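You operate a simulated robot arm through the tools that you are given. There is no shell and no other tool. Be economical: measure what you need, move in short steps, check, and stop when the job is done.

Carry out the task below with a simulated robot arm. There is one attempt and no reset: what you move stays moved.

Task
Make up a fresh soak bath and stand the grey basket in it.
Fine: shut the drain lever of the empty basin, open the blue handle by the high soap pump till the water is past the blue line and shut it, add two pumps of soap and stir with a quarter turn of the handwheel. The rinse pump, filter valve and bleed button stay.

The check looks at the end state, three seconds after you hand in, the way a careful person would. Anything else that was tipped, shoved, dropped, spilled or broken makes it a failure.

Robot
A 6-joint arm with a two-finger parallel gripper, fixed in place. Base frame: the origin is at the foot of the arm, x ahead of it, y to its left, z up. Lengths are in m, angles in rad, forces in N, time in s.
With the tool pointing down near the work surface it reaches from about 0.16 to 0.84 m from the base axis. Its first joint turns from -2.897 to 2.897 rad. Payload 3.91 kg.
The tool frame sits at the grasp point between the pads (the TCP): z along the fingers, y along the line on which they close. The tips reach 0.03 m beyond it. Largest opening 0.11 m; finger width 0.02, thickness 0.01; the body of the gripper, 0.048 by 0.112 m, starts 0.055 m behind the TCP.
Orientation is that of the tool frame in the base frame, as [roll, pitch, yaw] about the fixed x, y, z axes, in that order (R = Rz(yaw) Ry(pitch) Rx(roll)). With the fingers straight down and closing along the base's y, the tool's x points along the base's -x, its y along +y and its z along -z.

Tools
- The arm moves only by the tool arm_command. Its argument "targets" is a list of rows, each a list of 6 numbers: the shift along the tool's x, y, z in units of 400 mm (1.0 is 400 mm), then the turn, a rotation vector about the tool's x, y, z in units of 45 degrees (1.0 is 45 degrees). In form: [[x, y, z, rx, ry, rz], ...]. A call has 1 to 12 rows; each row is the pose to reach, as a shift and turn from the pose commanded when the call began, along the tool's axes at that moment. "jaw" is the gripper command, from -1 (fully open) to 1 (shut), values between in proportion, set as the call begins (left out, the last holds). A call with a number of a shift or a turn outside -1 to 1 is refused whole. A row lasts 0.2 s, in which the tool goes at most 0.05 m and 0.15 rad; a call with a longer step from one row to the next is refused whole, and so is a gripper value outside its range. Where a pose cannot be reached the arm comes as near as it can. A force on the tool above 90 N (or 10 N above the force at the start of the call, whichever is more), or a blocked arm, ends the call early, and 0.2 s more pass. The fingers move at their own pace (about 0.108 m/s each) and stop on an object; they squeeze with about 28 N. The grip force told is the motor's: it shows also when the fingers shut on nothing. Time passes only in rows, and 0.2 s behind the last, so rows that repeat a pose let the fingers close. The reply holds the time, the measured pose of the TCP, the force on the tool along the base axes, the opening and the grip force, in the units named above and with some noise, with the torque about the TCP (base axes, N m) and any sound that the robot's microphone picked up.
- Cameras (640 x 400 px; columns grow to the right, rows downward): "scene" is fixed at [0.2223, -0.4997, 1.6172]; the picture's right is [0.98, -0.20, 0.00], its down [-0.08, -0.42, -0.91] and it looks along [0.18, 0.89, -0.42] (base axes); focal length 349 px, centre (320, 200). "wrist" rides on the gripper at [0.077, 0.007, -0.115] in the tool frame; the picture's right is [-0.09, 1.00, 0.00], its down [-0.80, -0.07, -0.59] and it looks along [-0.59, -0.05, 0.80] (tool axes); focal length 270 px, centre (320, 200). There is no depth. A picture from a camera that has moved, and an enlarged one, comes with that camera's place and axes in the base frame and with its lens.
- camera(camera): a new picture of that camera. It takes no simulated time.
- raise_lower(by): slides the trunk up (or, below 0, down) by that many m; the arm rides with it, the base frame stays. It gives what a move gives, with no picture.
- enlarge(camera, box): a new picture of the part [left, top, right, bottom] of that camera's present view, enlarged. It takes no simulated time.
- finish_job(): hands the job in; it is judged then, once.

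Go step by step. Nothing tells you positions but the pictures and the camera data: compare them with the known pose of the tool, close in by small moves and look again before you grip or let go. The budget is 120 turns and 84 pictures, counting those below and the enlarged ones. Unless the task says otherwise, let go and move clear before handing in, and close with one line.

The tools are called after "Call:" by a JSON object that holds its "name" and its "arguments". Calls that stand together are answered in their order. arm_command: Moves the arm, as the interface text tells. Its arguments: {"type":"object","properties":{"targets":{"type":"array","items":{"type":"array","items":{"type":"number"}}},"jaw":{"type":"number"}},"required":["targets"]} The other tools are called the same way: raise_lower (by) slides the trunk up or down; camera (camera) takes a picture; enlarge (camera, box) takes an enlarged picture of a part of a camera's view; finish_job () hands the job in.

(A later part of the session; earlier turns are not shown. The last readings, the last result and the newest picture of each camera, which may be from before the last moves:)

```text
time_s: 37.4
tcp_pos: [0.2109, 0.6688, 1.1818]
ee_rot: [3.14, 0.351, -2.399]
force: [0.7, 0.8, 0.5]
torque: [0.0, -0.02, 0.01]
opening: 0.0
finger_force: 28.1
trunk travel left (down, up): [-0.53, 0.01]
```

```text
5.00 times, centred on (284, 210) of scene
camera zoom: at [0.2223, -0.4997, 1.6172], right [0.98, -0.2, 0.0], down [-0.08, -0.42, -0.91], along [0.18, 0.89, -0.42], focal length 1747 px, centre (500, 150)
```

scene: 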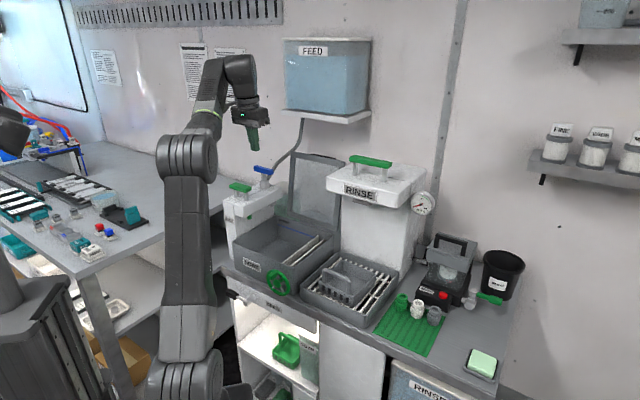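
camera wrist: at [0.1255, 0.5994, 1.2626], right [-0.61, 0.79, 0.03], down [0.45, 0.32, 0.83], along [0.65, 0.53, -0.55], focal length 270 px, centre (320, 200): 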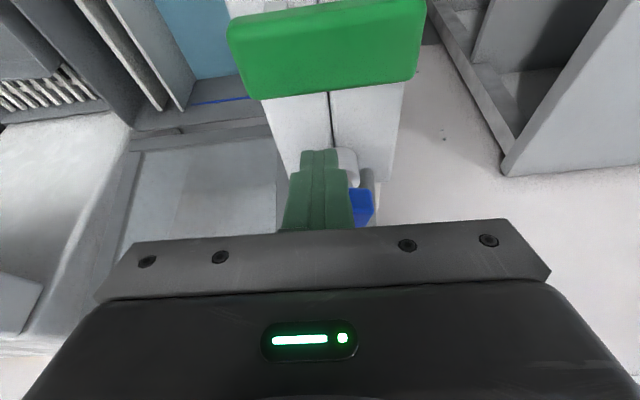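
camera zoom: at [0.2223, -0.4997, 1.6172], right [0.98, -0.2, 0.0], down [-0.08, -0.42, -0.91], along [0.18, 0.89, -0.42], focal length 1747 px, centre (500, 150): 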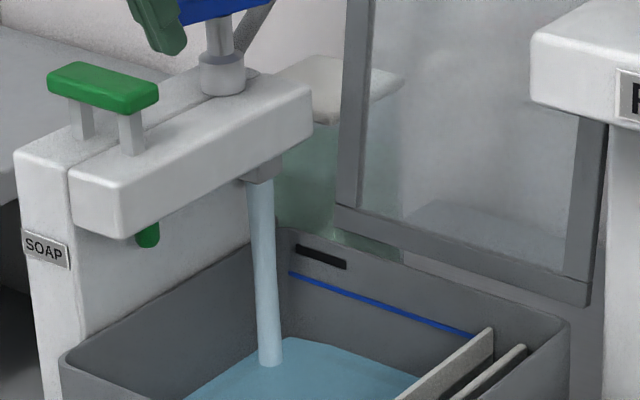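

Call:
{"name": "arm_command", "arguments": {"targets": [[0, 0, 0, 0, 0, 0], [0, 0, 0, 0, 0, 0], [0, 0, 0, 0, 0, 0], [0, 0, 0, 0, 0, 0], [0, 0, 0, 0, 0, 0], [0, 0, 0, 0, 0, 0], [0, 0, 0, 0, 0, 0], [0, 0, 0, 0, 0, 0], [0, 0, 0, 0, 0, 0], [0, 0, 0, 0, 0, 0], [0, 0, 0, 0, 0, 0], [0, 0, 0, 0, 0, 0]]}}

Call:
{"name": "arm_command", "arguments": {"targets": [[0, 0, 0, 0, 0, 0], [0, 0, 0, 0, 0, 0], [0, 0, 0, 0, 0, 0], [0, 0, 0, 0, 0, 0], [0, 0, 0, 0, 0, 0], [0, 0, 0, 0, 0, 0], [0, 0, 0, 0, 0, 0], [0, 0, 0, 0, 0, 0], [0, 0, 0, 0, 0, 0], [0, 0, 0, 0, 0, 0], [0, 0, 0, 0, 0, 0], [0, 0, 0, 0, 0, 0]]}}

Call:
{"name": "arm_command", "arguments": {"targets": [[0, 0, 0, 0, 0, 0], [0, 0, 0, 0, 0, 0], [0, 0, 0, 0, 0, 0], [0, 0, 0, 0, 0, 0], [0, 0, 0, 0, 0, 0], [0, 0, 0, 0, 0, 0], [0, 0, 0, 0, 0, 0], [0, 0, 0, 0, 0, 0], [0, 0, 0, 0, 0, 0], [0, 0, 0, 0, 0, 0], [0, 0, 0, 0, 0, 0], [0, 0, 0, 0, 0, 0]]}}

Call:
{"name": "enlarge", "arguments": {"camera": "scene", "box": [220, 170, 348, 250]}}

```text
time_s: 40.0
tcp_pos: [0.2113, 0.6709, 1.182]
ee_rot: [3.139, 0.355, -2.399]
force: [-0.1, 0.8, -0.1]
torque: [-0.01, 0.02, 0.01]
opening: 0.0
finger_force: 27.7
trunk travel left (down, up): [-0.53, 0.01]
```

```text
time_s: 42.6
tcp_pos: [0.2116, 0.6691, 1.1836]
ee_rot: [3.14, 0.352, -2.401]
force: [-0.1, -0.3, -0.1]
torque: [0.02, 0.04, 0.0]
opening: 0.0001
finger_force: 27.6
trunk travel left (down, up): [-0.53, 0.01]
```

```text
time_s: 45.2
tcp_pos: [0.2108, 0.6704, 1.1811]
ee_rot: [3.139, 0.352, -2.401]
force: [0.3, -0.1, 0.3]
torque: [0.0, 0.0, 0.0]
opening: 0.0
finger_force: 27.6
trunk travel left (down, up): [-0.53, 0.01]
```

```text
5.00 times, centred on (284, 210) of scene
camera zoom: at [0.2223, -0.4997, 1.6172], right [0.98, -0.2, 0.0], down [-0.08, -0.42, -0.91], along [0.18, 0.89, -0.42], focal length 1747 px, centre (500, 150)
```

zoom: 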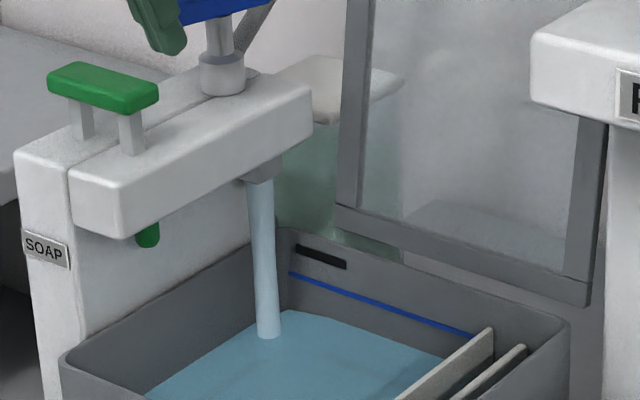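

Call:
{"name": "arm_command", "arguments": {"targets": [[0, 0, 0, 0, 0, 0], [0, 0, 0, 0, 0, 0], [0, 0, 0, 0, 0, 0], [0, 0, 0, 0, 0, 0], [0, 0, 0, 0, 0, 0], [0, 0, 0, 0, 0, 0], [0, 0, 0, 0, 0, 0], [0, 0, 0, 0, 0, 0], [0, 0, 0, 0, 0, 0], [0, 0, 0, 0, 0, 0], [0, 0, 0, 0, 0, 0], [0, 0, 0, 0, 0, 0]]}}

Call:
{"name": "arm_command", "arguments": {"targets": [[0, 0, 0, 0, 0, 0], [0, 0, 0, 0, 0, 0], [0, 0, 0, 0, 0, 0], [0, 0, 0, 0, 0, 0], [0, 0, 0, 0, 0, 0], [0, 0, 0, 0, 0, 0], [0, 0, 0, 0, 0, 0], [0, 0, 0, 0, 0, 0], [0, 0, 0, 0, 0, 0], [0, 0, 0, 0, 0, 0], [0, 0, 0, 0, 0, 0], [0, 0, 0, 0, 0, 0]]}}

Call:
{"name": "arm_command", "arguments": {"targets": [[0, 0, 0, 0, 0, 0], [0, 0, 0, 0, 0, 0], [0, 0, 0, 0, 0, 0], [0, 0, 0, 0, 0, 0], [0, 0, 0, 0, 0, 0], [0, 0, 0, 0, 0, 0], [0, 0, 0, 0, 0, 0], [0, 0, 0, 0, 0, 0]]}}

Call:
{"name": "enlarge", "arguments": {"camera": "scene", "box": [220, 170, 348, 250]}}

```text
time_s: 47.8
tcp_pos: [0.2116, 0.67, 1.1829]
ee_rot: [3.14, 0.352, -2.4]
force: [-0.4, -0.3, -0.6]
torque: [-0.03, 0.0, 0.02]
opening: 0.0
finger_force: 28.4
trunk travel left (down, up): [-0.53, 0.01]
```

```text
time_s: 50.4
tcp_pos: [0.2115, 0.67, 1.1831]
ee_rot: [3.14, 0.353, -2.4]
force: [0.1, 0.3, 0.5]
torque: [0.0, 0.04, -0.02]
opening: 0.0001
finger_force: 28.0
trunk travel left (down, up): [-0.53, 0.01]
```

```text
time_s: 52.2
tcp_pos: [0.2117, 0.6703, 1.1825]
ee_rot: [3.141, 0.353, -2.4]
force: [0.9, 1.2, 0.8]
torque: [0.07, 0.0, 0.0]
opening: 0.0001
finger_force: 28.5
trunk travel left (down, up): [-0.53, 0.01]
```

```text
5.00 times, centred on (284, 210) of scene
camera zoom: at [0.2223, -0.4997, 1.6172], right [0.98, -0.2, 0.0], down [-0.08, -0.42, -0.91], along [0.18, 0.89, -0.42], focal length 1747 px, centre (500, 150)
```

zoom: 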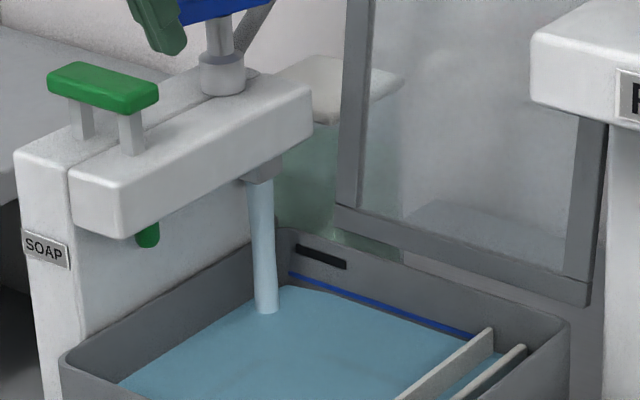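

Call:
{"name": "arm_command", "arguments": {"targets": [[0, 0, 0, 0, 0, 0], [0, 0, 0, 0, 0, 0], [0, 0, 0, 0, 0, 0], [0, 0, 0, 0, 0, 0], [0, 0, 0, 0, 0, 0], [0, 0, 0, 0, 0, 0], [0, 0, 0, 0, 0, 0], [0, 0, 0, 0, 0, 0], [0, 0, 0, 0, 0, 0], [0, 0, 0, 0, 0, 0], [0, 0, 0, 0, 0, 0], [0, 0, 0, 0, 0, 0]]}}

Call:
{"name": "arm_command", "arguments": {"targets": [[0, 0, 0, 0, 0, 0], [0, 0, 0, 0, 0, 0], [0, 0, 0, 0, 0, 0], [0, 0, 0, 0, 0, 0]]}}

Call:
{"name": "enlarge", "arguments": {"camera": "scene", "box": [270, 210, 318, 240]}}

```text
time_s: 54.8
tcp_pos: [0.2117, 0.6692, 1.1824]
ee_rot: [3.139, 0.352, -2.4]
force: [0.2, -0.1, 0.5]
torque: [0.04, 0.0, -0.01]
opening: 0.0002
finger_force: 28.2
trunk travel left (down, up): [-0.53, 0.01]
```

```text
time_s: 55.8
tcp_pos: [0.212, 0.6706, 1.181]
ee_rot: [3.141, 0.352, -2.4]
force: [-0.3, 0.3, -0.3]
torque: [-0.01, -0.03, 0.01]
opening: 0.0
finger_force: 27.7
trunk travel left (down, up): [-0.53, 0.01]
```

```text
13.33 times, centred on (294, 225) of scene
camera zoom: at [0.2223, -0.4997, 1.6172], right [0.98, -0.2, 0.0], down [-0.08, -0.42, -0.91], along [0.18, 0.89, -0.42], focal length 4659 px, centre (667, -133)
```

zoom: 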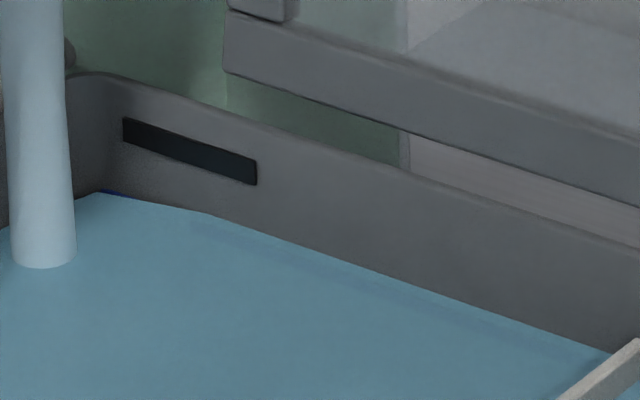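

The line is just covered; shutting the handle now.

Call:
{"name": "arm_command", "arguments": {"targets": [[-0.0681, 0.0225, 0.025, 0, 0, 0], [-0.0681, 0.054, 0.025, 0, 0, 0], [-0.0789, 0.0825, 0.029, 0, 0, 0], [-0.1042, 0.111, 0.0383, 0, 0, 0], [-0.1117, 0.116, 0.041, 0, 0, 0]]}}

Call:
{"name": "enlarge", "arguments": {"camera": "scene", "box": [220, 155, 348, 235]}}

Call:
{"name": "camera", "arguments": {"camera": "wrist"}}

```text
time_s: 57.0
tcp_pos: [0.2127, 0.732, 1.1824]
ee_rot: [3.141, 0.346, -2.399]
force: [-9.7, -20.0, -7.6]
torque: [-0.66, 0.2, -0.12]
opening: 0.0
finger_force: 27.9
trunk travel left (down, up): [-0.53, 0.01]
```

```text
5.00 times, centred on (284, 195) of scene
camera zoom: at [0.2223, -0.4997, 1.6172], right [0.98, -0.2, 0.0], down [-0.08, -0.42, -0.91], along [0.18, 0.89, -0.42], focal length 1747 px, centre (500, 225)
```

zoom: 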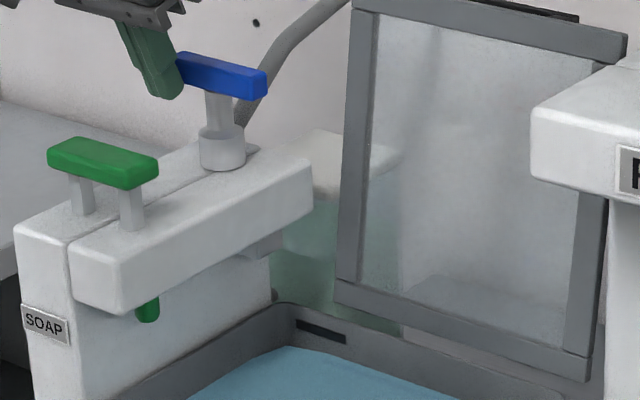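

```text
39 pictures are left
camera wrist: at [0.1263, 0.6608, 1.2635], right [-0.61, 0.79, 0.03], down [0.45, 0.32, 0.83], along [0.65, 0.52, -0.55], focal length 270 px, centre (320, 200)
```

wrist: 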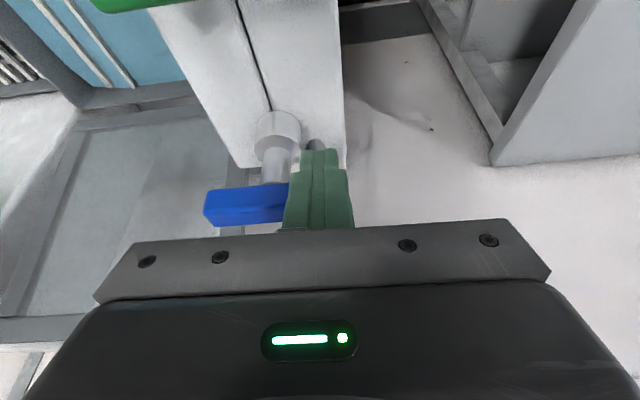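

Flow stopped and the handle is back at its shut stop. Now I'll back off, lift, and move above the soap pump's green bar at about (0.174,0.648).

Call:
{"name": "arm_command", "arguments": {"targets": [[0.0704, 0, -0.0259, 0, 0, 0], [0.045, 0, -0.097, 0, 0, 0], [0.0186, 0, -0.167, 0, 0, 0], [0.08, -0.04, -0.18, 0, 0.15, 0], [0.159, -0.0925, -0.1865, 0, 0.3, 0], [0.159, -0.0925, -0.1865, 0, 0.446, 0]]}}

Call:
{"name": "camera", "arguments": {"camera": "wrist"}}

Call:
{"name": "enlarge", "arguments": {"camera": "scene", "box": [210, 150, 338, 230]}}

```text
time_s: 58.4
tcp_pos: [0.1782, 0.649, 1.2308]
ee_rot: [3.139, 0.001, -2.398]
force: [0.0, -0.4, -0.5]
torque: [-0.01, 0.0, 0.01]
opening: 0.0
finger_force: 28.1
trunk travel left (down, up): [-0.53, 0.01]
```

```text
38 pictures are left
camera wrist: at [0.1185, 0.6022, 1.3447], right [-0.61, 0.79, 0.0], down [0.64, 0.49, 0.59], along [0.47, 0.36, -0.8], focal length 270 px, centre (320, 200)
```

wrist: 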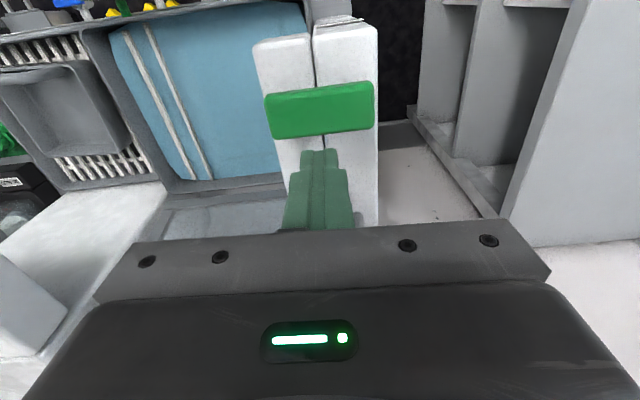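

```text
5.00 times, centred on (274, 190) of scene
camera zoom: at [0.2223, -0.4997, 1.6172], right [0.98, -0.2, 0.0], down [-0.08, -0.42, -0.91], along [0.18, 0.89, -0.42], focal length 1747 px, centre (550, 250)
```

zoom: 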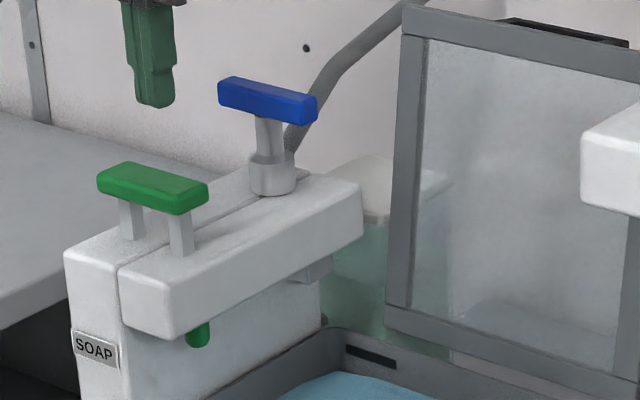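

Bar is directly under the fingertips within a centimetre. I'll shift 8 mm back and press down gradually, watching force.

Call:
{"name": "arm_command", "arguments": {"targets": [[0.02, 0, 0.06, 0, 0, 0], [0.02, 0, 0.11, 0, 0, 0], [0.02, 0, 0.13, 0, 0, 0], [0.02, 0, 0.15, 0, 0, 0]]}}

Call:
{"name": "enlarge", "arguments": {"camera": "scene", "box": [210, 150, 338, 230]}}

```text
time_s: 59.4
tcp_pos: [0.1693, 0.6438, 1.1718]
ee_rot: [3.138, 0.002, -2.398]
force: [1.0, 1.1, 6.0]
torque: [-0.01, 0.01, 0.03]
opening: 0.0002
finger_force: 27.5
trunk travel left (down, up): [-0.53, 0.01]
```

```text
5.00 times, centred on (274, 190) of scene
camera zoom: at [0.2223, -0.4997, 1.6172], right [0.98, -0.2, 0.0], down [-0.08, -0.42, -0.91], along [0.18, 0.89, -0.42], focal length 1747 px, centre (550, 250)
```

zoom: 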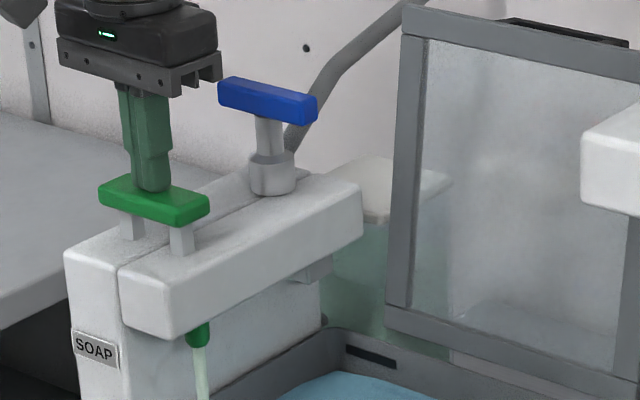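

Soap is starting to come. I'll continue the stroke to the bottom.

Call:
{"name": "arm_command", "arguments": {"targets": [[0, 0, 0.02, 0, 0, 0], [0, 0, 0.04, 0, 0, 0], [0, 0, 0.055, 0, 0, 0]]}}

Call:
{"name": "enlarge", "arguments": {"camera": "scene", "box": [210, 150, 338, 230]}}

```text
time_s: 60.2
tcp_pos: [0.1699, 0.6441, 1.1552]
ee_rot: [3.134, 0.014, -2.397]
force: [0.3, 5.9, 41.8]
torque: [-0.1, 0.18, -0.24]
opening: 0.0002
finger_force: 28.0
trunk travel left (down, up): [-0.53, 0.01]
```

```text
5.00 times, centred on (274, 190) of scene
camera zoom: at [0.2223, -0.4997, 1.6172], right [0.98, -0.2, 0.0], down [-0.08, -0.42, -0.91], along [0.18, 0.89, -0.42], focal length 1747 px, centre (550, 250)
```

zoom: 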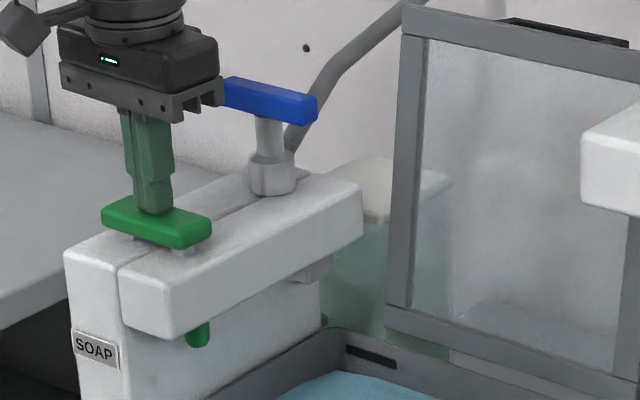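

Stroke bottomed out. Releasing to let it spring up.

Call:
{"name": "arm_command", "arguments": {"targets": [[0, 0, -0.06, 0, 0, 0], [0, 0, -0.13, 0, 0, 0], [0, 0, -0.15, 0, 0, 0], [0, 0, -0.15, 0, 0, 0], [0, 0, -0.15, 0, 0, 0], [0, 0, -0.15, 0, 0, 0]]}}

Call:
{"name": "enlarge", "arguments": {"camera": "scene", "box": [210, 150, 338, 230]}}

```text
time_s: 61.6
tcp_pos: [0.1714, 0.6444, 1.2084]
ee_rot: [3.139, 0.002, -2.398]
force: [-0.3, 0.7, 0.0]
torque: [-0.03, 0.03, 0.01]
opening: 0.0001
finger_force: 27.9
trunk travel left (down, up): [-0.53, 0.01]
```

```text
5.00 times, centred on (274, 190) of scene
camera zoom: at [0.2223, -0.4997, 1.6172], right [0.98, -0.2, 0.0], down [-0.08, -0.42, -0.91], along [0.18, 0.89, -0.42], focal length 1747 px, centre (550, 250)
```

zoom: 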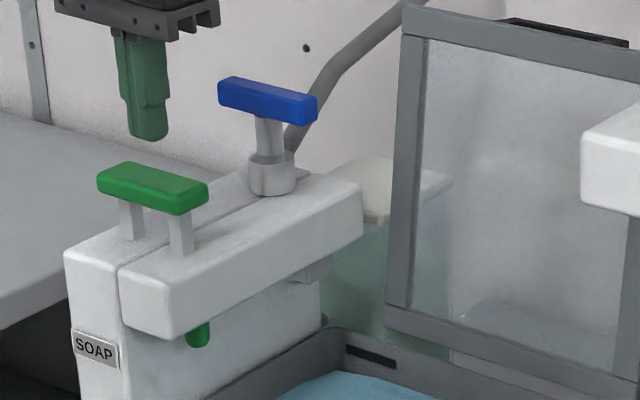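

The bar has returned fully. Second pump: same stroke down, then release.

Call:
{"name": "arm_command", "arguments": {"targets": [[0, 0, 0.06, 0, 0, 0], [0, 0, 0.1, 0, 0, 0], [0, 0, 0.12, 0, 0, 0], [0, 0, 0.14, 0, 0, 0], [0, 0, 0.15, 0, 0, 0]]}}

Call:
{"name": "arm_command", "arguments": {"targets": [[0, 0, -0.06, 0, 0, 0], [0, 0, -0.15, 0, 0, 0], [0, 0, -0.25, 0, 0, 0], [0, 0, -0.3, 0, 0, 0], [0, 0, -0.3, 0, 0, 0]]}}

Call:
{"name": "camera", "arguments": {"camera": "scene"}}

Call:
{"name": "enlarge", "arguments": {"camera": "scene", "box": [220, 150, 380, 310]}}

```text
time_s: 62.8
tcp_pos: [0.1716, 0.6432, 1.1552]
ee_rot: [3.133, 0.008, -2.4]
force: [3.1, 4.5, 35.2]
torque: [-0.06, 0.0, -0.28]
opening: 0.0002
finger_force: 27.6
trunk travel left (down, up): [-0.53, 0.01]
```

```text
time_s: 64.0
tcp_pos: [0.173, 0.6415, 1.2706]
ee_rot: [3.14, 0.002, -2.398]
force: [-0.4, 0.8, 0.4]
torque: [0.02, 0.02, -0.03]
opening: 0.0
finger_force: 28.2
trunk travel left (down, up): [-0.53, 0.01]
```

```text
33 pictures are left
```

scene: 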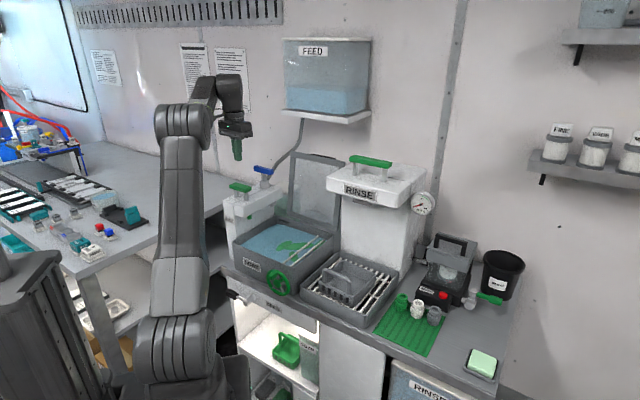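

```text
2.50 times, centred on (300, 230) of scene
camera zoom: at [0.2223, -0.4997, 1.6172], right [0.98, -0.2, 0.0], down [-0.08, -0.42, -0.91], along [0.18, 0.89, -0.42], focal length 874 px, centre (370, 125)
```

zoom: 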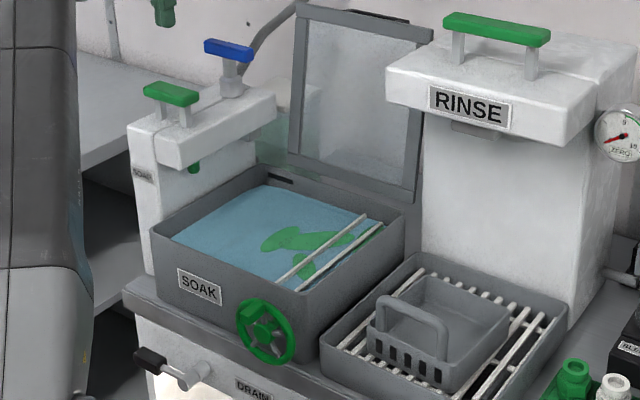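

Two soap shots lie on the water, at the line, with the lever and handle shut. Next is the handwheel: retreat, lower, and bring the tool horizontal in front of it.

Call:
{"name": "arm_command", "arguments": {"targets": [[0.09, -0.07, 0, 0, 0, 0], [0.18, -0.15, 0, 0, 0, 0], [0.27, -0.23, 0, 0, 0, 0], [0.36, -0.31, 0, 0, 0, 0], [0.45, -0.39, 0, 0, 0, 0], [0.53, -0.47, 0, 0, 0, 0], [0.6, -0.55, 0, 0, 0, 0], [0.625, -0.6, 0, 0, 0, 0]]}}

Call:
{"name": "raise_lower", "arguments": {"by": -0.3}}

Call:
{"name": "arm_command", "arguments": {"targets": [[0, 0, 0, 0, -0.18, 0], [0, 0, 0, 0, -0.36, 0], [0, 0, 0, 0, -0.54, 0], [0, 0, 0, 0, -0.72, 0], [0, 0, 0, 0, -0.9, 0], [0, 0, 0, 0, -1, 0]]}}

Call:
{"name": "arm_command", "arguments": {"targets": [[0, 0, 0, 0, -0.18, 0], [0, 0, 0, 0, -0.36, 0], [0, 0, 0, 0, -0.54, 0], [0, 0, 0, 0, -0.72, 0], [0, 0, 0, 0, -0.9, 0], [0, 0, 0, 0, -1, 0]]}}

Call:
{"name": "camera", "arguments": {"camera": "wrist"}}

```text
time_s: 65.8
tcp_pos: [0.1483, 0.2973, 1.2666]
ee_rot: [3.14, 0.001, -2.398]
force: [0.0, 0.1, 0.8]
torque: [0.0, -0.01, -0.01]
opening: 0.0001
finger_force: 27.8
trunk travel left (down, up): [-0.53, 0.01]
```

```text
time_s: 68.8
tcp_pos: [0.1478, 0.2981, 0.9666]
ee_rot: [3.139, 0.002, -2.399]
force: [0.5, 0.0, 0.8]
torque: [-0.03, -0.03, 0.04]
opening: 0.0002
finger_force: 28.0
trunk travel left (down, up): [-0.23, 0.31]
```

```text
time_s: 70.2
tcp_pos: [0.1481, 0.2979, 0.9664]
ee_rot: [3.137, 0.789, -2.4]
force: [0.0, -0.2, -0.2]
torque: [-0.02, 0.01, -0.01]
opening: 0.0
finger_force: 27.9
trunk travel left (down, up): [-0.23, 0.31]
```

```text
time_s: 71.6
tcp_pos: [0.1477, 0.2991, 0.9674]
ee_rot: [0.882, 1.565, 1.626]
force: [0.3, -0.6, -0.4]
torque: [-0.04, -0.04, 0.04]
opening: 0.0
finger_force: 28.1
trunk travel left (down, up): [-0.23, 0.31]
```

```text
31 pictures are left
camera wrist: at [0.06, 0.2265, 0.888], right [-0.67, 0.73, 0.09], down [-0.39, -0.46, 0.8], along [0.63, 0.5, 0.6], focal length 270 px, centre (320, 200)
```

wrist: 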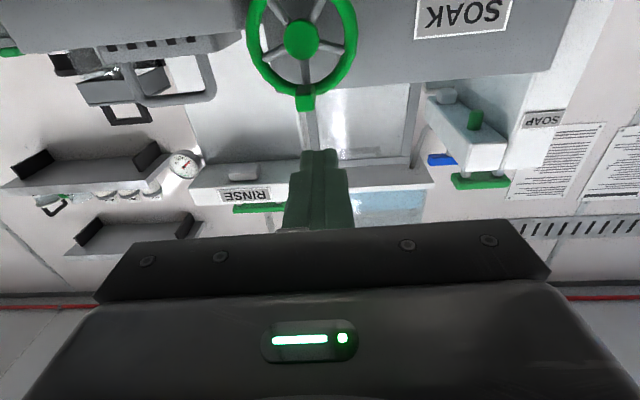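

The knob sits at the wheel's top, front face about (0.254,0.376,0.961); hub about (0.268,0.394,0.916), radius ~0.046. I'll bring the closed fingertips to the left of the knob and then push it round a quarter circle.

Call:
{"name": "arm_command", "arguments": {"targets": [[0.018, 0.015, 0.1, 0, 0, 0], [0.036, 0.033, 0.2, 0, 0, 0], [0.036, 0.033, 0.286, 0, 0, 0]]}}

Call:
{"name": "camera", "arguments": {"camera": "wrist"}}

Call:
{"name": "enlarge", "arguments": {"camera": "scene", "box": [220, 240, 348, 320]}}

```text
time_s: 72.4
tcp_pos: [0.2226, 0.3834, 0.9497]
ee_rot: [0.49, 1.568, 1.235]
force: [-14.5, -17.2, -2.5]
torque: [-0.12, 0.1, 0.09]
opening: 0.0
finger_force: 27.8
trunk travel left (down, up): [-0.23, 0.31]
```

```text
30 pictures are left
camera wrist: at [0.1357, 0.3102, 0.872], right [-0.68, 0.73, 0.09], down [-0.39, -0.46, 0.8], along [0.63, 0.51, 0.59], focal length 270 px, centre (320, 200)
```

wrist: 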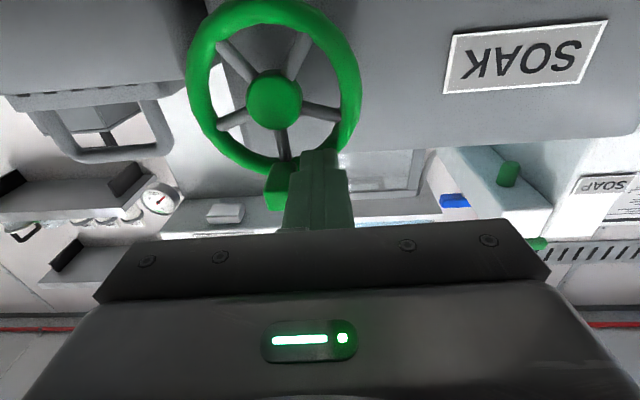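

```text
5.00 times, centred on (284, 280) of scene
camera zoom: at [0.2223, -0.4997, 1.6172], right [0.98, -0.2, 0.0], down [-0.08, -0.42, -0.91], along [0.18, 0.89, -0.42], focal length 1747 px, centre (500, -200)
```

zoom: 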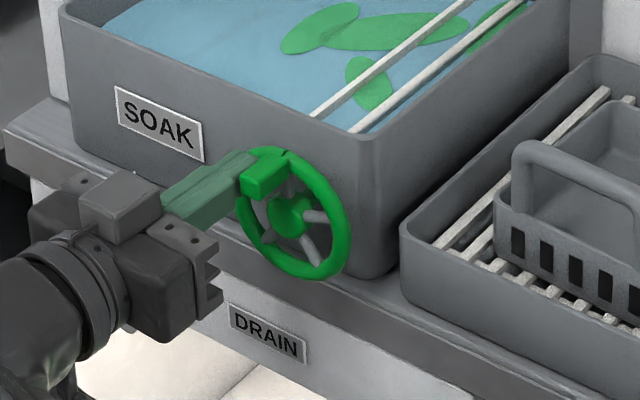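

Fingertips are left of the knob, lightly touching the rim. I'll ease back 4 mm and sweep the knob clockwise from top to the right.

Call:
{"name": "arm_command", "arguments": {"targets": [[0, 0, -0.01, 0, 0, 0], [-0.017, -0.0148, -0.01, 0, 0, 0], [-0.0238, -0.033, -0.01, 0, 0, 0], [-0.027, -0.0525, -0.01, 0, 0, 0], [-0.027, -0.072, -0.01, 0, 0, 0], [-0.0238, -0.091, -0.01, 0, 0, 0], [-0.017, -0.11, -0.01, 0, 0, 0], [-0.0073, -0.127, -0.01, 0, 0, 0], [0.0055, -0.142, -0.01, 0, 0, 0], [0.0205, -0.1545, -0.01, 0, 0, 0], [0.032, -0.1615, -0.01, 0, 0, 0]]}}

Call:
{"name": "camera", "arguments": {"camera": "wrist"}}

Call:
{"name": "enlarge", "arguments": {"camera": "scene", "box": [220, 210, 380, 310]}}

```text
time_s: 73.5
tcp_pos: [0.2261, 0.3761, 0.9586]
ee_rot: [-2.106, 1.551, -1.329]
force: [-39.9, 67.1, -13.2]
torque: [0.47, 0.65, 1.89]
opening: 0.0
finger_force: 28.1
trunk travel left (down, up): [-0.23, 0.31]
stopped in row 5: the force on the tool passed its limit at 97 N (the readings are from after the stop); the commanded pose is now the measured one
```

```text
28 pictures are left
camera wrist: at [0.1415, 0.2997, 0.8811], right [-0.7, 0.71, 0.07], down [-0.38, -0.45, 0.81], along [0.61, 0.54, 0.58], focal length 270 px, centre (320, 200)
```

wrist: 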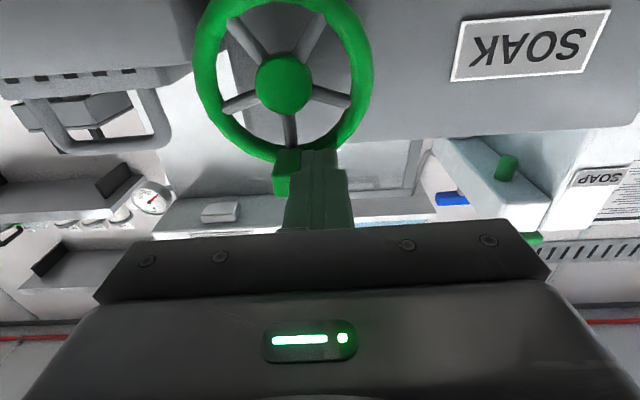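

```text
4.00 times, centred on (300, 260) of scene
camera zoom: at [0.2223, -0.4997, 1.6172], right [0.98, -0.2, 0.0], down [-0.08, -0.42, -0.91], along [0.18, 0.89, -0.42], focal length 1398 px, centre (400, -40)
```

zoom: 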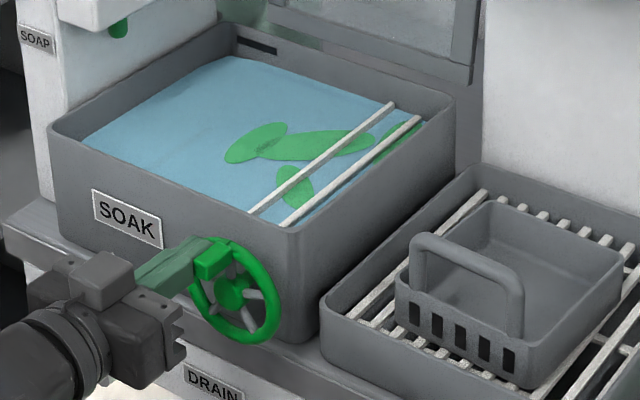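

The wheel is at a stop clockwise, so it must turn the other way. I'll back off and go round to the right side of the knob.

Call:
{"name": "arm_command", "arguments": {"targets": [[0, 0.025, 0, 0, 0, 0], [0, 0.025, -0.1, 0, 0, 0], [0, -0.06, -0.1, 0, 0, 0], [0.005, -0.125, -0.1, 0, 0, 0], [0.005, -0.125, -0.02, 0, 0, 0], [0.005, -0.125, -0.004, 0, 0, 0]]}}

Call:
{"name": "camera", "arguments": {"camera": "wrist"}}

```text
time_s: 74.9
tcp_pos: [0.2638, 0.3324, 0.9591]
ee_rot: [-2.489, 1.563, -1.731]
force: [-0.4, 0.9, 0.9]
torque: [0.02, -0.03, 0.03]
opening: 0.0001
finger_force: 28.2
trunk travel left (down, up): [-0.23, 0.31]
```

```text
26 pictures are left
camera wrist: at [0.1792, 0.2574, 0.8821], right [-0.68, 0.73, 0.08], down [-0.38, -0.45, 0.8], along [0.62, 0.52, 0.59], focal length 270 px, centre (320, 200)
```

wrist: 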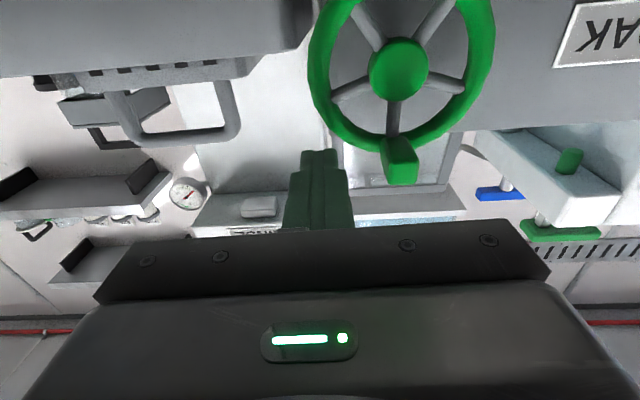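

Call:
{"name": "arm_command", "arguments": {"targets": [[0.0055, 0.04, 0.005, 0, 0, 0], [0.0055, 0.0538, 0.005, 0, 0, 0], [-0.001, 0.0723, 0.005, 0, 0, 0], [-0.0045, 0.0915, 0.005, 0, 0, 0], [-0.0045, 0.111, 0.005, 0, 0, 0], [-0.001, 0.13, 0.005, 0, 0, 0], [0.0055, 0.149, 0.005, 0, 0, 0], [0.0153, 0.166, 0.005, 0, 0, 0], [0.028, 0.181, 0.005, 0, 0, 0], [0.043, 0.1935, 0.005, 0, 0, 0], [0.055, 0.2005, 0.005, 0, 0, 0]]}}

Call:
{"name": "camera", "arguments": {"camera": "wrist"}}

Call:
{"name": "enlarge", "arguments": {"camera": "scene", "box": [220, 210, 380, 310]}}

```text
time_s: 77.3
tcp_pos: [0.2116, 0.39, 0.9365]
ee_rot: [-2.42, 1.562, -1.663]
force: [0.8, 0.3, -0.6]
torque: [0.01, 0.01, 0.02]
opening: 0.0
finger_force: 27.7
trunk travel left (down, up): [-0.23, 0.31]
```

```text
25 pictures are left
camera wrist: at [0.1254, 0.3152, 0.8598], right [-0.69, 0.72, 0.08], down [-0.38, -0.46, 0.8], along [0.62, 0.52, 0.59], focal length 270 px, centre (320, 200)
```

wrist: 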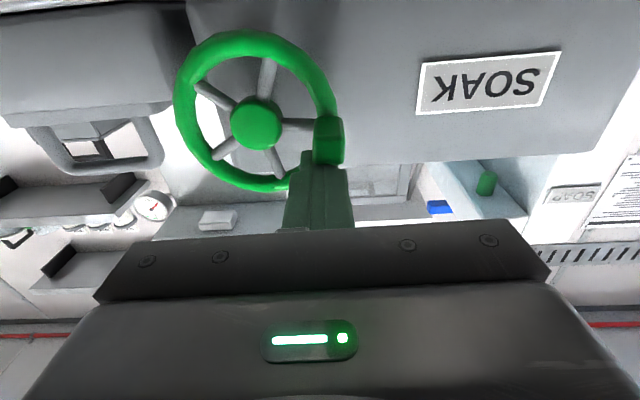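

```text
4.00 times, centred on (300, 260) of scene
camera zoom: at [0.2223, -0.4997, 1.6172], right [0.98, -0.2, 0.0], down [-0.08, -0.42, -0.91], along [0.18, 0.89, -0.42], focal length 1398 px, centre (400, -40)
```

zoom: 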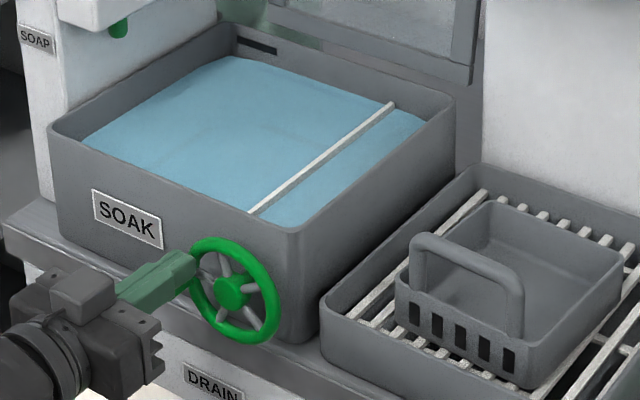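

Soap has mixed in and the wheel has turned a quarter (knob top to left). Next I'll retreat, raise, and look at the grey basket from above.

Call:
{"name": "arm_command", "arguments": {"targets": [[0, 0.03, -0.1, 0, 0, 0], [0, 0.03, -0.2, 0, 0, 0], [0, 0.03, -0.3, 0, 0, 0]]}}

Call:
{"name": "raise_lower", "arguments": {"by": 0.28}}

Call:
{"name": "arm_command", "arguments": {"targets": [[0, -0.1, 0, 0, 0.18, 0], [0, -0.2, 0, 0, 0.36, 0], [0, -0.3, 0, 0, 0.54, 0], [0, -0.4, 0, 0, 0.72, 0], [0, -0.5, 0, 0, 0.9, 0], [0, -0.55, 0, 0, 1, 0]]}}

Call:
{"name": "arm_command", "arguments": {"targets": [[0, 0, 0, 0, 0.18, 0], [0, 0, 0, 0, 0.36, 0], [0, 0, 0, 0, 0.54, 0], [0, 0, 0, 0, 0.72, 0], [0, 0, 0, 0, 0.9, 0], [0, 0, 0, 0, 1, 0]]}}

Call:
{"name": "arm_command", "arguments": {"targets": [[-0.1, 0, 0, 0, 0, 0], [-0.2, 0, 0, 0, 0, 0], [-0.3, 0, 0, 0, 0, 0], [-0.4, 0, 0, 0, 0, 0]], "jaw": -0.4}}

Call:
{"name": "camera", "arguments": {"camera": "wrist"}}

```text
time_s: 78.1
tcp_pos: [0.1174, 0.3155, 0.9345]
ee_rot: [-2.406, 1.563, -1.645]
force: [0.3, 0.6, 0.2]
torque: [0.01, -0.02, -0.01]
opening: 0.0001
finger_force: 27.9
trunk travel left (down, up): [-0.23, 0.31]
```

```text
time_s: 80.9
tcp_pos: [0.1173, 0.3156, 1.2152]
ee_rot: [-2.429, 1.563, -1.667]
force: [-0.9, 0.2, -1.1]
torque: [-0.02, 0.01, -0.01]
opening: 0.0
finger_force: 28.0
trunk travel left (down, up): [-0.51, 0.03]
```

```text
time_s: 82.3
tcp_pos: [0.2708, 0.1542, 1.2174]
ee_rot: [-3.138, 0.78, -2.379]
force: [-0.1, 0.0, -0.3]
torque: [0.02, 0.01, 0.02]
opening: 0.0
finger_force: 28.4
trunk travel left (down, up): [-0.51, 0.03]
```

```text
time_s: 83.7
tcp_pos: [0.2708, 0.1566, 1.2156]
ee_rot: [-3.138, -0.006, -2.38]
force: [0.0, 0.2, -0.8]
torque: [0.0, 0.05, -0.02]
opening: 0.0
finger_force: 27.9
trunk travel left (down, up): [-0.51, 0.03]
```

```text
time_s: 84.7
tcp_pos: [0.3854, 0.269, 1.2141]
ee_rot: [-3.136, -0.005, -2.38]
force: [0.5, 0.9, 0.3]
torque: [0.0, 0.02, 0.0]
opening: 0.0766
finger_force: 0.0
trunk travel left (down, up): [-0.51, 0.03]
```

```text
23 pictures are left
camera wrist: at [0.3264, 0.2213, 1.3295], right [-0.62, 0.78, 0.0], down [0.63, 0.51, 0.59], along [0.46, 0.36, -0.81], focal length 270 px, centre (320, 200)
```

wrist: 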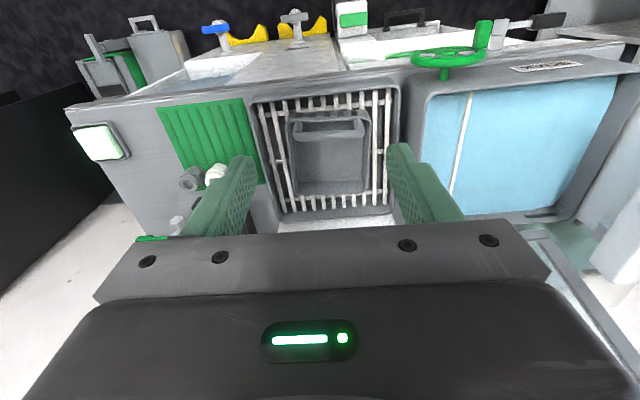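

Call:
{"name": "enlarge", "arguments": {"camera": "wrist", "box": [240, 75, 432, 225]}}

Call:
{"name": "enlarge", "arguments": {"camera": "scene", "box": [296, 240, 408, 310]}}

```text
2.67 times, centred on (336, 150) of wrist
camera zoom: at [0.3264, 0.2213, 1.3295], right [-0.62, 0.78, 0.0], down [0.63, 0.51, 0.59], along [0.46, 0.36, -0.81], focal length 721 px, centre (277, 333)
```

zoom: 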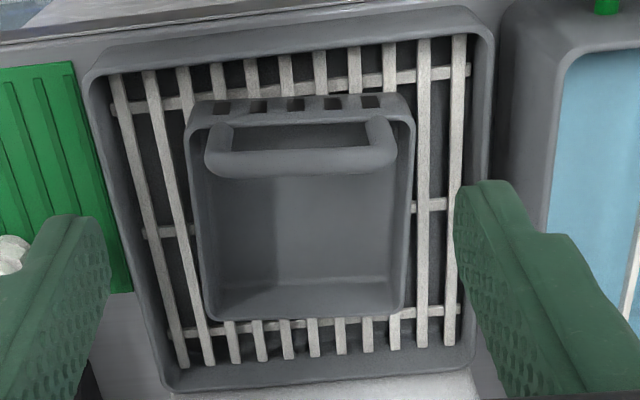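

```text
5.71 times, centred on (352, 275) of scene
camera zoom: at [0.2223, -0.4997, 1.6172], right [0.98, -0.2, 0.0], down [-0.08, -0.42, -0.91], along [0.18, 0.89, -0.42], focal length 1997 px, centre (137, -229)
```

zoom: 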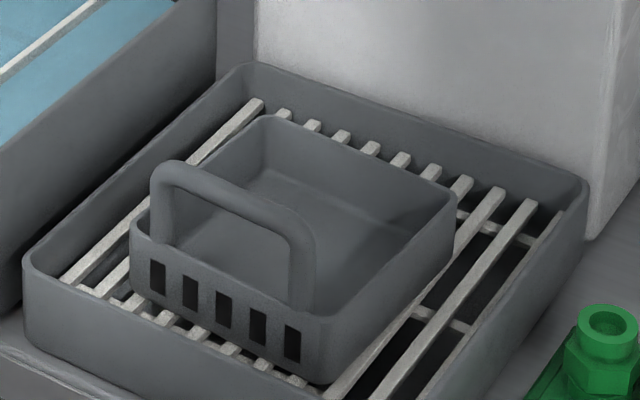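

The basket is about 13 cm wide, so I'll carry it by its arch handle: bar centre about (0.443,0.328), z≈0.96. I'll turn the tool 90° so the fingers straddle the bar.

Call:
{"name": "arm_command", "arguments": {"targets": [[0, 0, 0, 0, 0, -0.18], [0, 0, 0, 0, 0, -0.36], [0, 0, 0, 0, 0, -0.54], [0, 0, 0, 0, 0, -0.72], [0, 0, 0, 0, 0, -0.9], [0, 0, 0, 0, 0, -1]], "jaw": 0}}

Call:
{"name": "arm_command", "arguments": {"targets": [[0, 0, 0, 0, 0, -0.18], [0, 0, 0, 0, 0, -0.36], [0, 0, 0, 0, 0, -0.54], [0, 0, 0, 0, 0, -0.72], [0, 0, 0, 0, 0, -0.9], [0, 0, 0, 0, 0, -1]]}}

Call:
{"name": "camera", "arguments": {"camera": "wrist"}}

```text
time_s: 86.1
tcp_pos: [0.386, 0.2679, 1.2145]
ee_rot: [3.141, -0.007, -1.592]
force: [0.6, 0.0, -0.4]
torque: [-0.04, 0.01, -0.03]
opening: 0.0552
finger_force: 0.1
trunk travel left (down, up): [-0.51, 0.03]
```

```text
time_s: 87.5
tcp_pos: [0.3854, 0.2674, 1.2154]
ee_rot: [3.136, -0.006, -0.808]
force: [-0.5, -0.3, 0.2]
torque: [0.0, 0.0, 0.01]
opening: 0.0549
finger_force: 0.0
trunk travel left (down, up): [-0.51, 0.03]
```

```text
20 pictures are left
camera wrist: at [0.4352, 0.2076, 1.3296], right [-0.78, -0.62, 0.0], down [-0.5, 0.63, 0.59], along [-0.37, 0.46, -0.81], focal length 270 px, centre (320, 200)
```

wrist: 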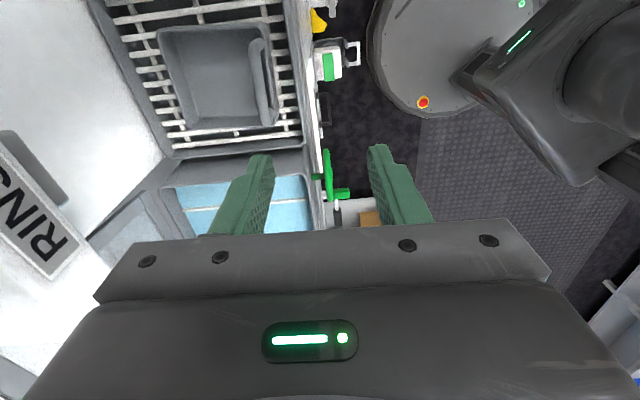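

Call:
{"name": "arm_command", "arguments": {"targets": [[-0.005, -0.1, 0.03, 0, 0, 0], [-0.009, -0.2, 0.06, 0, 0, 0], [-0.009, -0.2075, 0.17, 0, 0, 0], [-0.009, -0.2075, 0.29, 0, 0, 0], [-0.009, -0.2075, 0.41, 0, 0, 0], [-0.009, -0.2075, 0.46, 0, 0, 0]]}}

Call:
{"name": "camera", "arguments": {"camera": "wrist"}}

Call:
{"name": "enlarge", "arguments": {"camera": "scene", "box": [280, 220, 408, 300]}}

```text
time_s: 88.9
tcp_pos: [0.4404, 0.3274, 1.0332]
ee_rot: [3.137, -0.003, -0.81]
force: [-0.3, -0.6, -0.1]
torque: [0.01, 0.03, 0.01]
opening: 0.0548
finger_force: 0.0
trunk travel left (down, up): [-0.51, 0.03]
```

```text
19 pictures are left
camera wrist: at [0.4904, 0.267, 1.1478], right [-0.78, -0.62, 0.0], down [-0.5, 0.63, 0.59], along [-0.37, 0.46, -0.81], focal length 270 px, centre (320, 200)
```

wrist: 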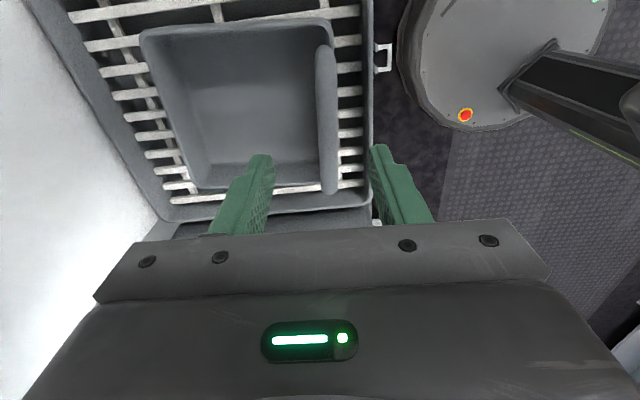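

```text
5.00 times, centred on (344, 260) of scene
camera zoom: at [0.2223, -0.4997, 1.6172], right [0.98, -0.2, 0.0], down [-0.08, -0.42, -0.91], along [0.18, 0.89, -0.42], focal length 1747 px, centre (200, -100)
```

zoom: 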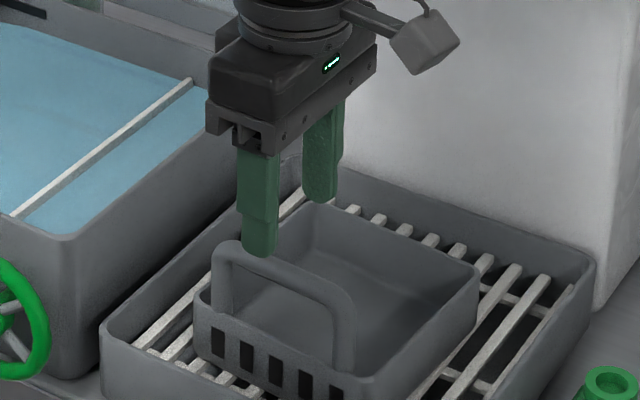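

Bar is nearly centred; I'll nudge 12 mm right and 5 mm toward the front, descend over the bar and grip.

Call:
{"name": "arm_command", "arguments": {"targets": [[0.032, 0.0125, 0.04, 0, 0, 0], [0.032, 0.0125, 0.12, 0, 0, 0], [0.032, 0.0125, 0.185, 0, 0, 0]]}}

Call:
{"name": "arm_command", "arguments": {"targets": [[0, 0, 0, 0, 0, 0], [0, 0, 0, 0, 0, 0], [0, 0, 0, 0, 0, 0]], "jaw": 1}}

Call:
{"name": "enlarge", "arguments": {"camera": "scene", "box": [280, 220, 408, 300]}}

```text
time_s: 89.7
tcp_pos: [0.4463, 0.3135, 0.9575]
ee_rot: [3.137, -0.006, -0.811]
force: [0.0, 0.9, -0.3]
torque: [0.01, -0.01, -0.02]
opening: 0.0549
finger_force: 0.0
trunk travel left (down, up): [-0.51, 0.03]
```

```text
time_s: 90.5
tcp_pos: [0.4464, 0.3126, 0.9576]
ee_rot: [3.136, -0.004, -0.811]
force: [0.2, 0.1, 0.0]
torque: [-0.03, -0.01, -0.02]
opening: 0.0129
finger_force: 27.3
trunk travel left (down, up): [-0.51, 0.03]
```

```text
5.00 times, centred on (344, 260) of scene
camera zoom: at [0.2223, -0.4997, 1.6172], right [0.98, -0.2, 0.0], down [-0.08, -0.42, -0.91], along [0.18, 0.89, -0.42], focal length 1747 px, centre (200, -100)
```

zoom: 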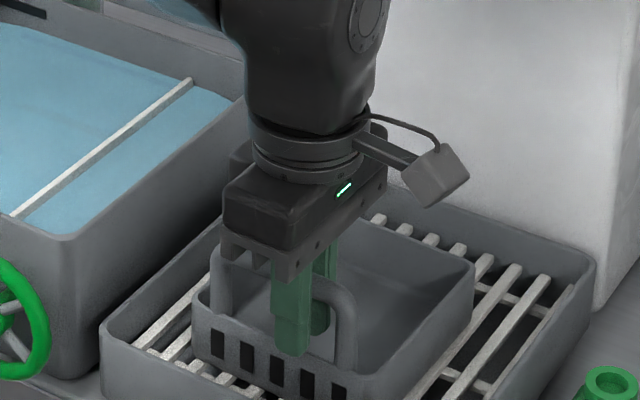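

Gripped (13 mm bar). Lifting a few centimetres to check the basket hangs level.

Call:
{"name": "arm_command", "arguments": {"targets": [[0, 0, -0.03, 0, 0, 0], [0, 0.01, -0.08, 0, 0, 0], [0, 0.02, -0.12, 0, 0, 0]]}}

Call:
{"name": "enlarge", "arguments": {"camera": "scene", "box": [280, 210, 408, 290]}}

```text
time_s: 91.3
tcp_pos: [0.4419, 0.307, 1.0048]
ee_rot: [3.136, -0.004, -0.81]
force: [0.4, 0.4, -0.9]
torque: [-0.04, 0.0, -0.03]
opening: 0.0128
finger_force: 27.8
trunk travel left (down, up): [-0.51, 0.03]
```

```text
5.00 times, centred on (344, 250) of scene
camera zoom: at [0.2223, -0.4997, 1.6172], right [0.98, -0.2, 0.0], down [-0.08, -0.42, -0.91], along [0.18, 0.89, -0.42], focal length 1747 px, centre (200, -50)
```

zoom: 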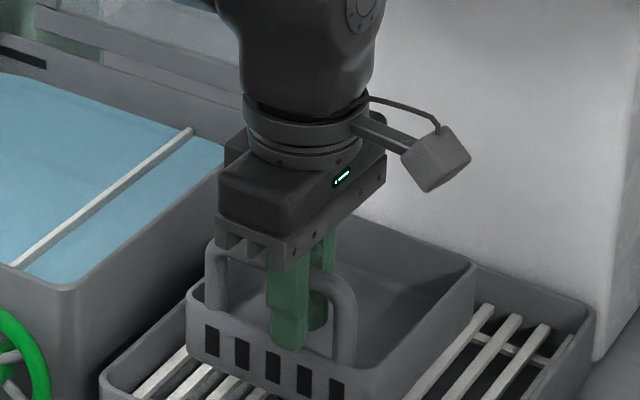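

The basket hangs level. I'll lift it above the rims and carry it left over the basin's left compartment.

Call:
{"name": "arm_command", "arguments": {"targets": [[0, 0, -0.1, 0, 0, 0], [0, 0, -0.2, 0, 0, 0], [0, 0, -0.3125, 0, 0, 0], [-0.1, 0, -0.32, 0, 0, 0], [-0.21, 0, -0.32, 0, 0, 0], [-0.32, 0, -0.32, 0, 0, 0], [-0.43, 0, -0.32, 0, 0, 0], [-0.54, -0.02, -0.32, 0, 0, 0], [-0.65, -0.05, -0.32, 0, 0, 0], [-0.74, -0.075, -0.32, 0, 0, 0], [-0.785, -0.075, -0.32, 0, 0, 0], [-0.785, -0.075, -0.32, 0, 0, 0]]}}

Call:
{"name": "enlarge", "arguments": {"camera": "scene", "box": [210, 160, 370, 260]}}

Call:
{"name": "camera", "arguments": {"camera": "wrist"}}

```text
time_s: 93.9
tcp_pos: [0.251, 0.5554, 1.1307]
ee_rot: [3.135, -0.004, -0.811]
force: [12.8, -11.8, 5.5]
torque: [-0.29, -0.2, 0.05]
opening: 0.013
finger_force: 28.0
trunk travel left (down, up): [-0.51, 0.03]
```

```text
4.00 times, centred on (290, 210) of scene
camera zoom: at [0.2223, -0.4997, 1.6172], right [0.98, -0.2, 0.0], down [-0.08, -0.42, -0.91], along [0.18, 0.89, -0.42], focal length 1398 px, centre (440, 160)
```

zoom: 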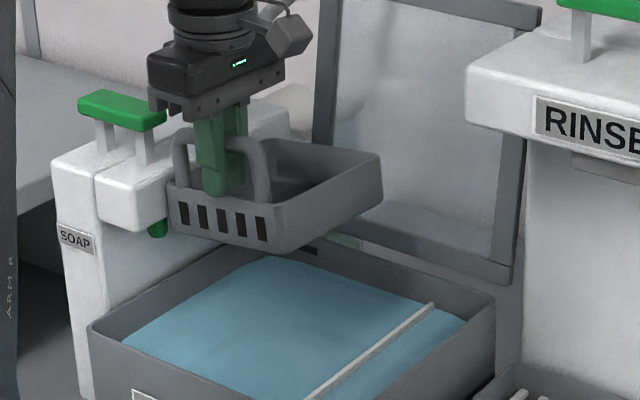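

```text
14 pictures are left
camera wrist: at [0.3007, 0.4958, 1.245], right [-0.78, -0.62, 0.0], down [-0.5, 0.63, 0.59], along [-0.37, 0.46, -0.81], focal length 270 px, centre (320, 200)
```

wrist: 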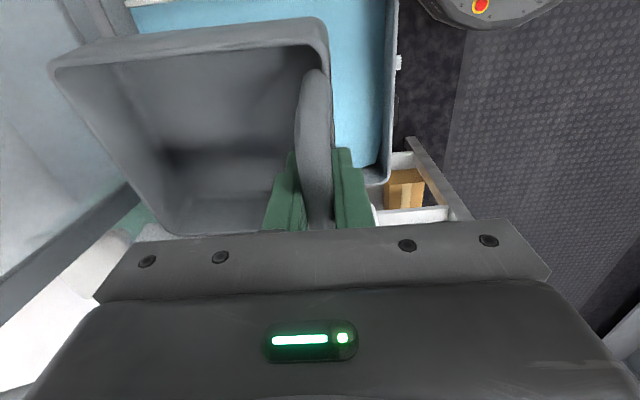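

The basket's left side touched the soap head block lightly. I'll move it back right by ~1.6 cm and slightly forward, then check clearances.

Call:
{"name": "arm_command", "arguments": {"targets": [[0.02, 0.01, 0, 0, 0, 0], [0.041, 0.03, 0, 0, 0, 0], [0.041, 0.03, 0, 0, 0, 0]]}}

Call:
{"name": "enlarge", "arguments": {"camera": "scene", "box": [210, 160, 370, 260]}}

Call:
{"name": "camera", "arguments": {"camera": "wrist"}}

```text
time_s: 94.7
tcp_pos: [0.2499, 0.5364, 1.1299]
ee_rot: [3.135, -0.003, -0.811]
force: [-0.7, 0.6, -0.3]
torque: [-0.06, 0.04, -0.04]
opening: 0.0128
finger_force: 27.8
trunk travel left (down, up): [-0.51, 0.03]
```

```text
4.00 times, centred on (290, 210) of scene
camera zoom: at [0.2223, -0.4997, 1.6172], right [0.98, -0.2, 0.0], down [-0.08, -0.42, -0.91], along [0.18, 0.89, -0.42], focal length 1398 px, centre (440, 160)
```

zoom: 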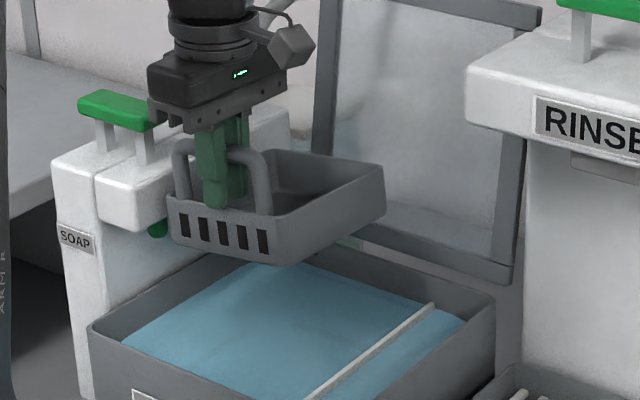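

```text
12 pictures are left
camera wrist: at [0.3003, 0.4762, 1.2438], right [-0.78, -0.62, 0.0], down [-0.5, 0.63, 0.59], along [-0.37, 0.46, -0.81], focal length 270 px, centre (320, 200)
```

wrist: 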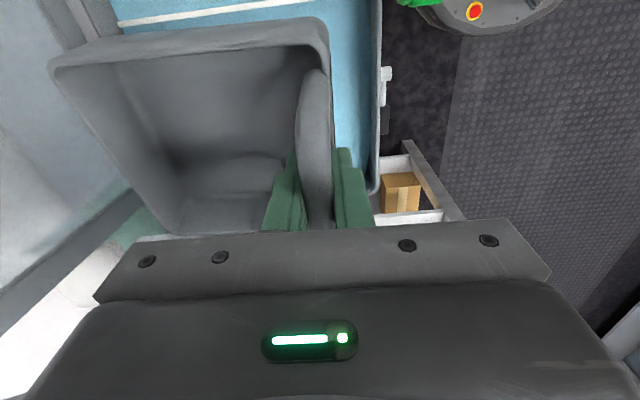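

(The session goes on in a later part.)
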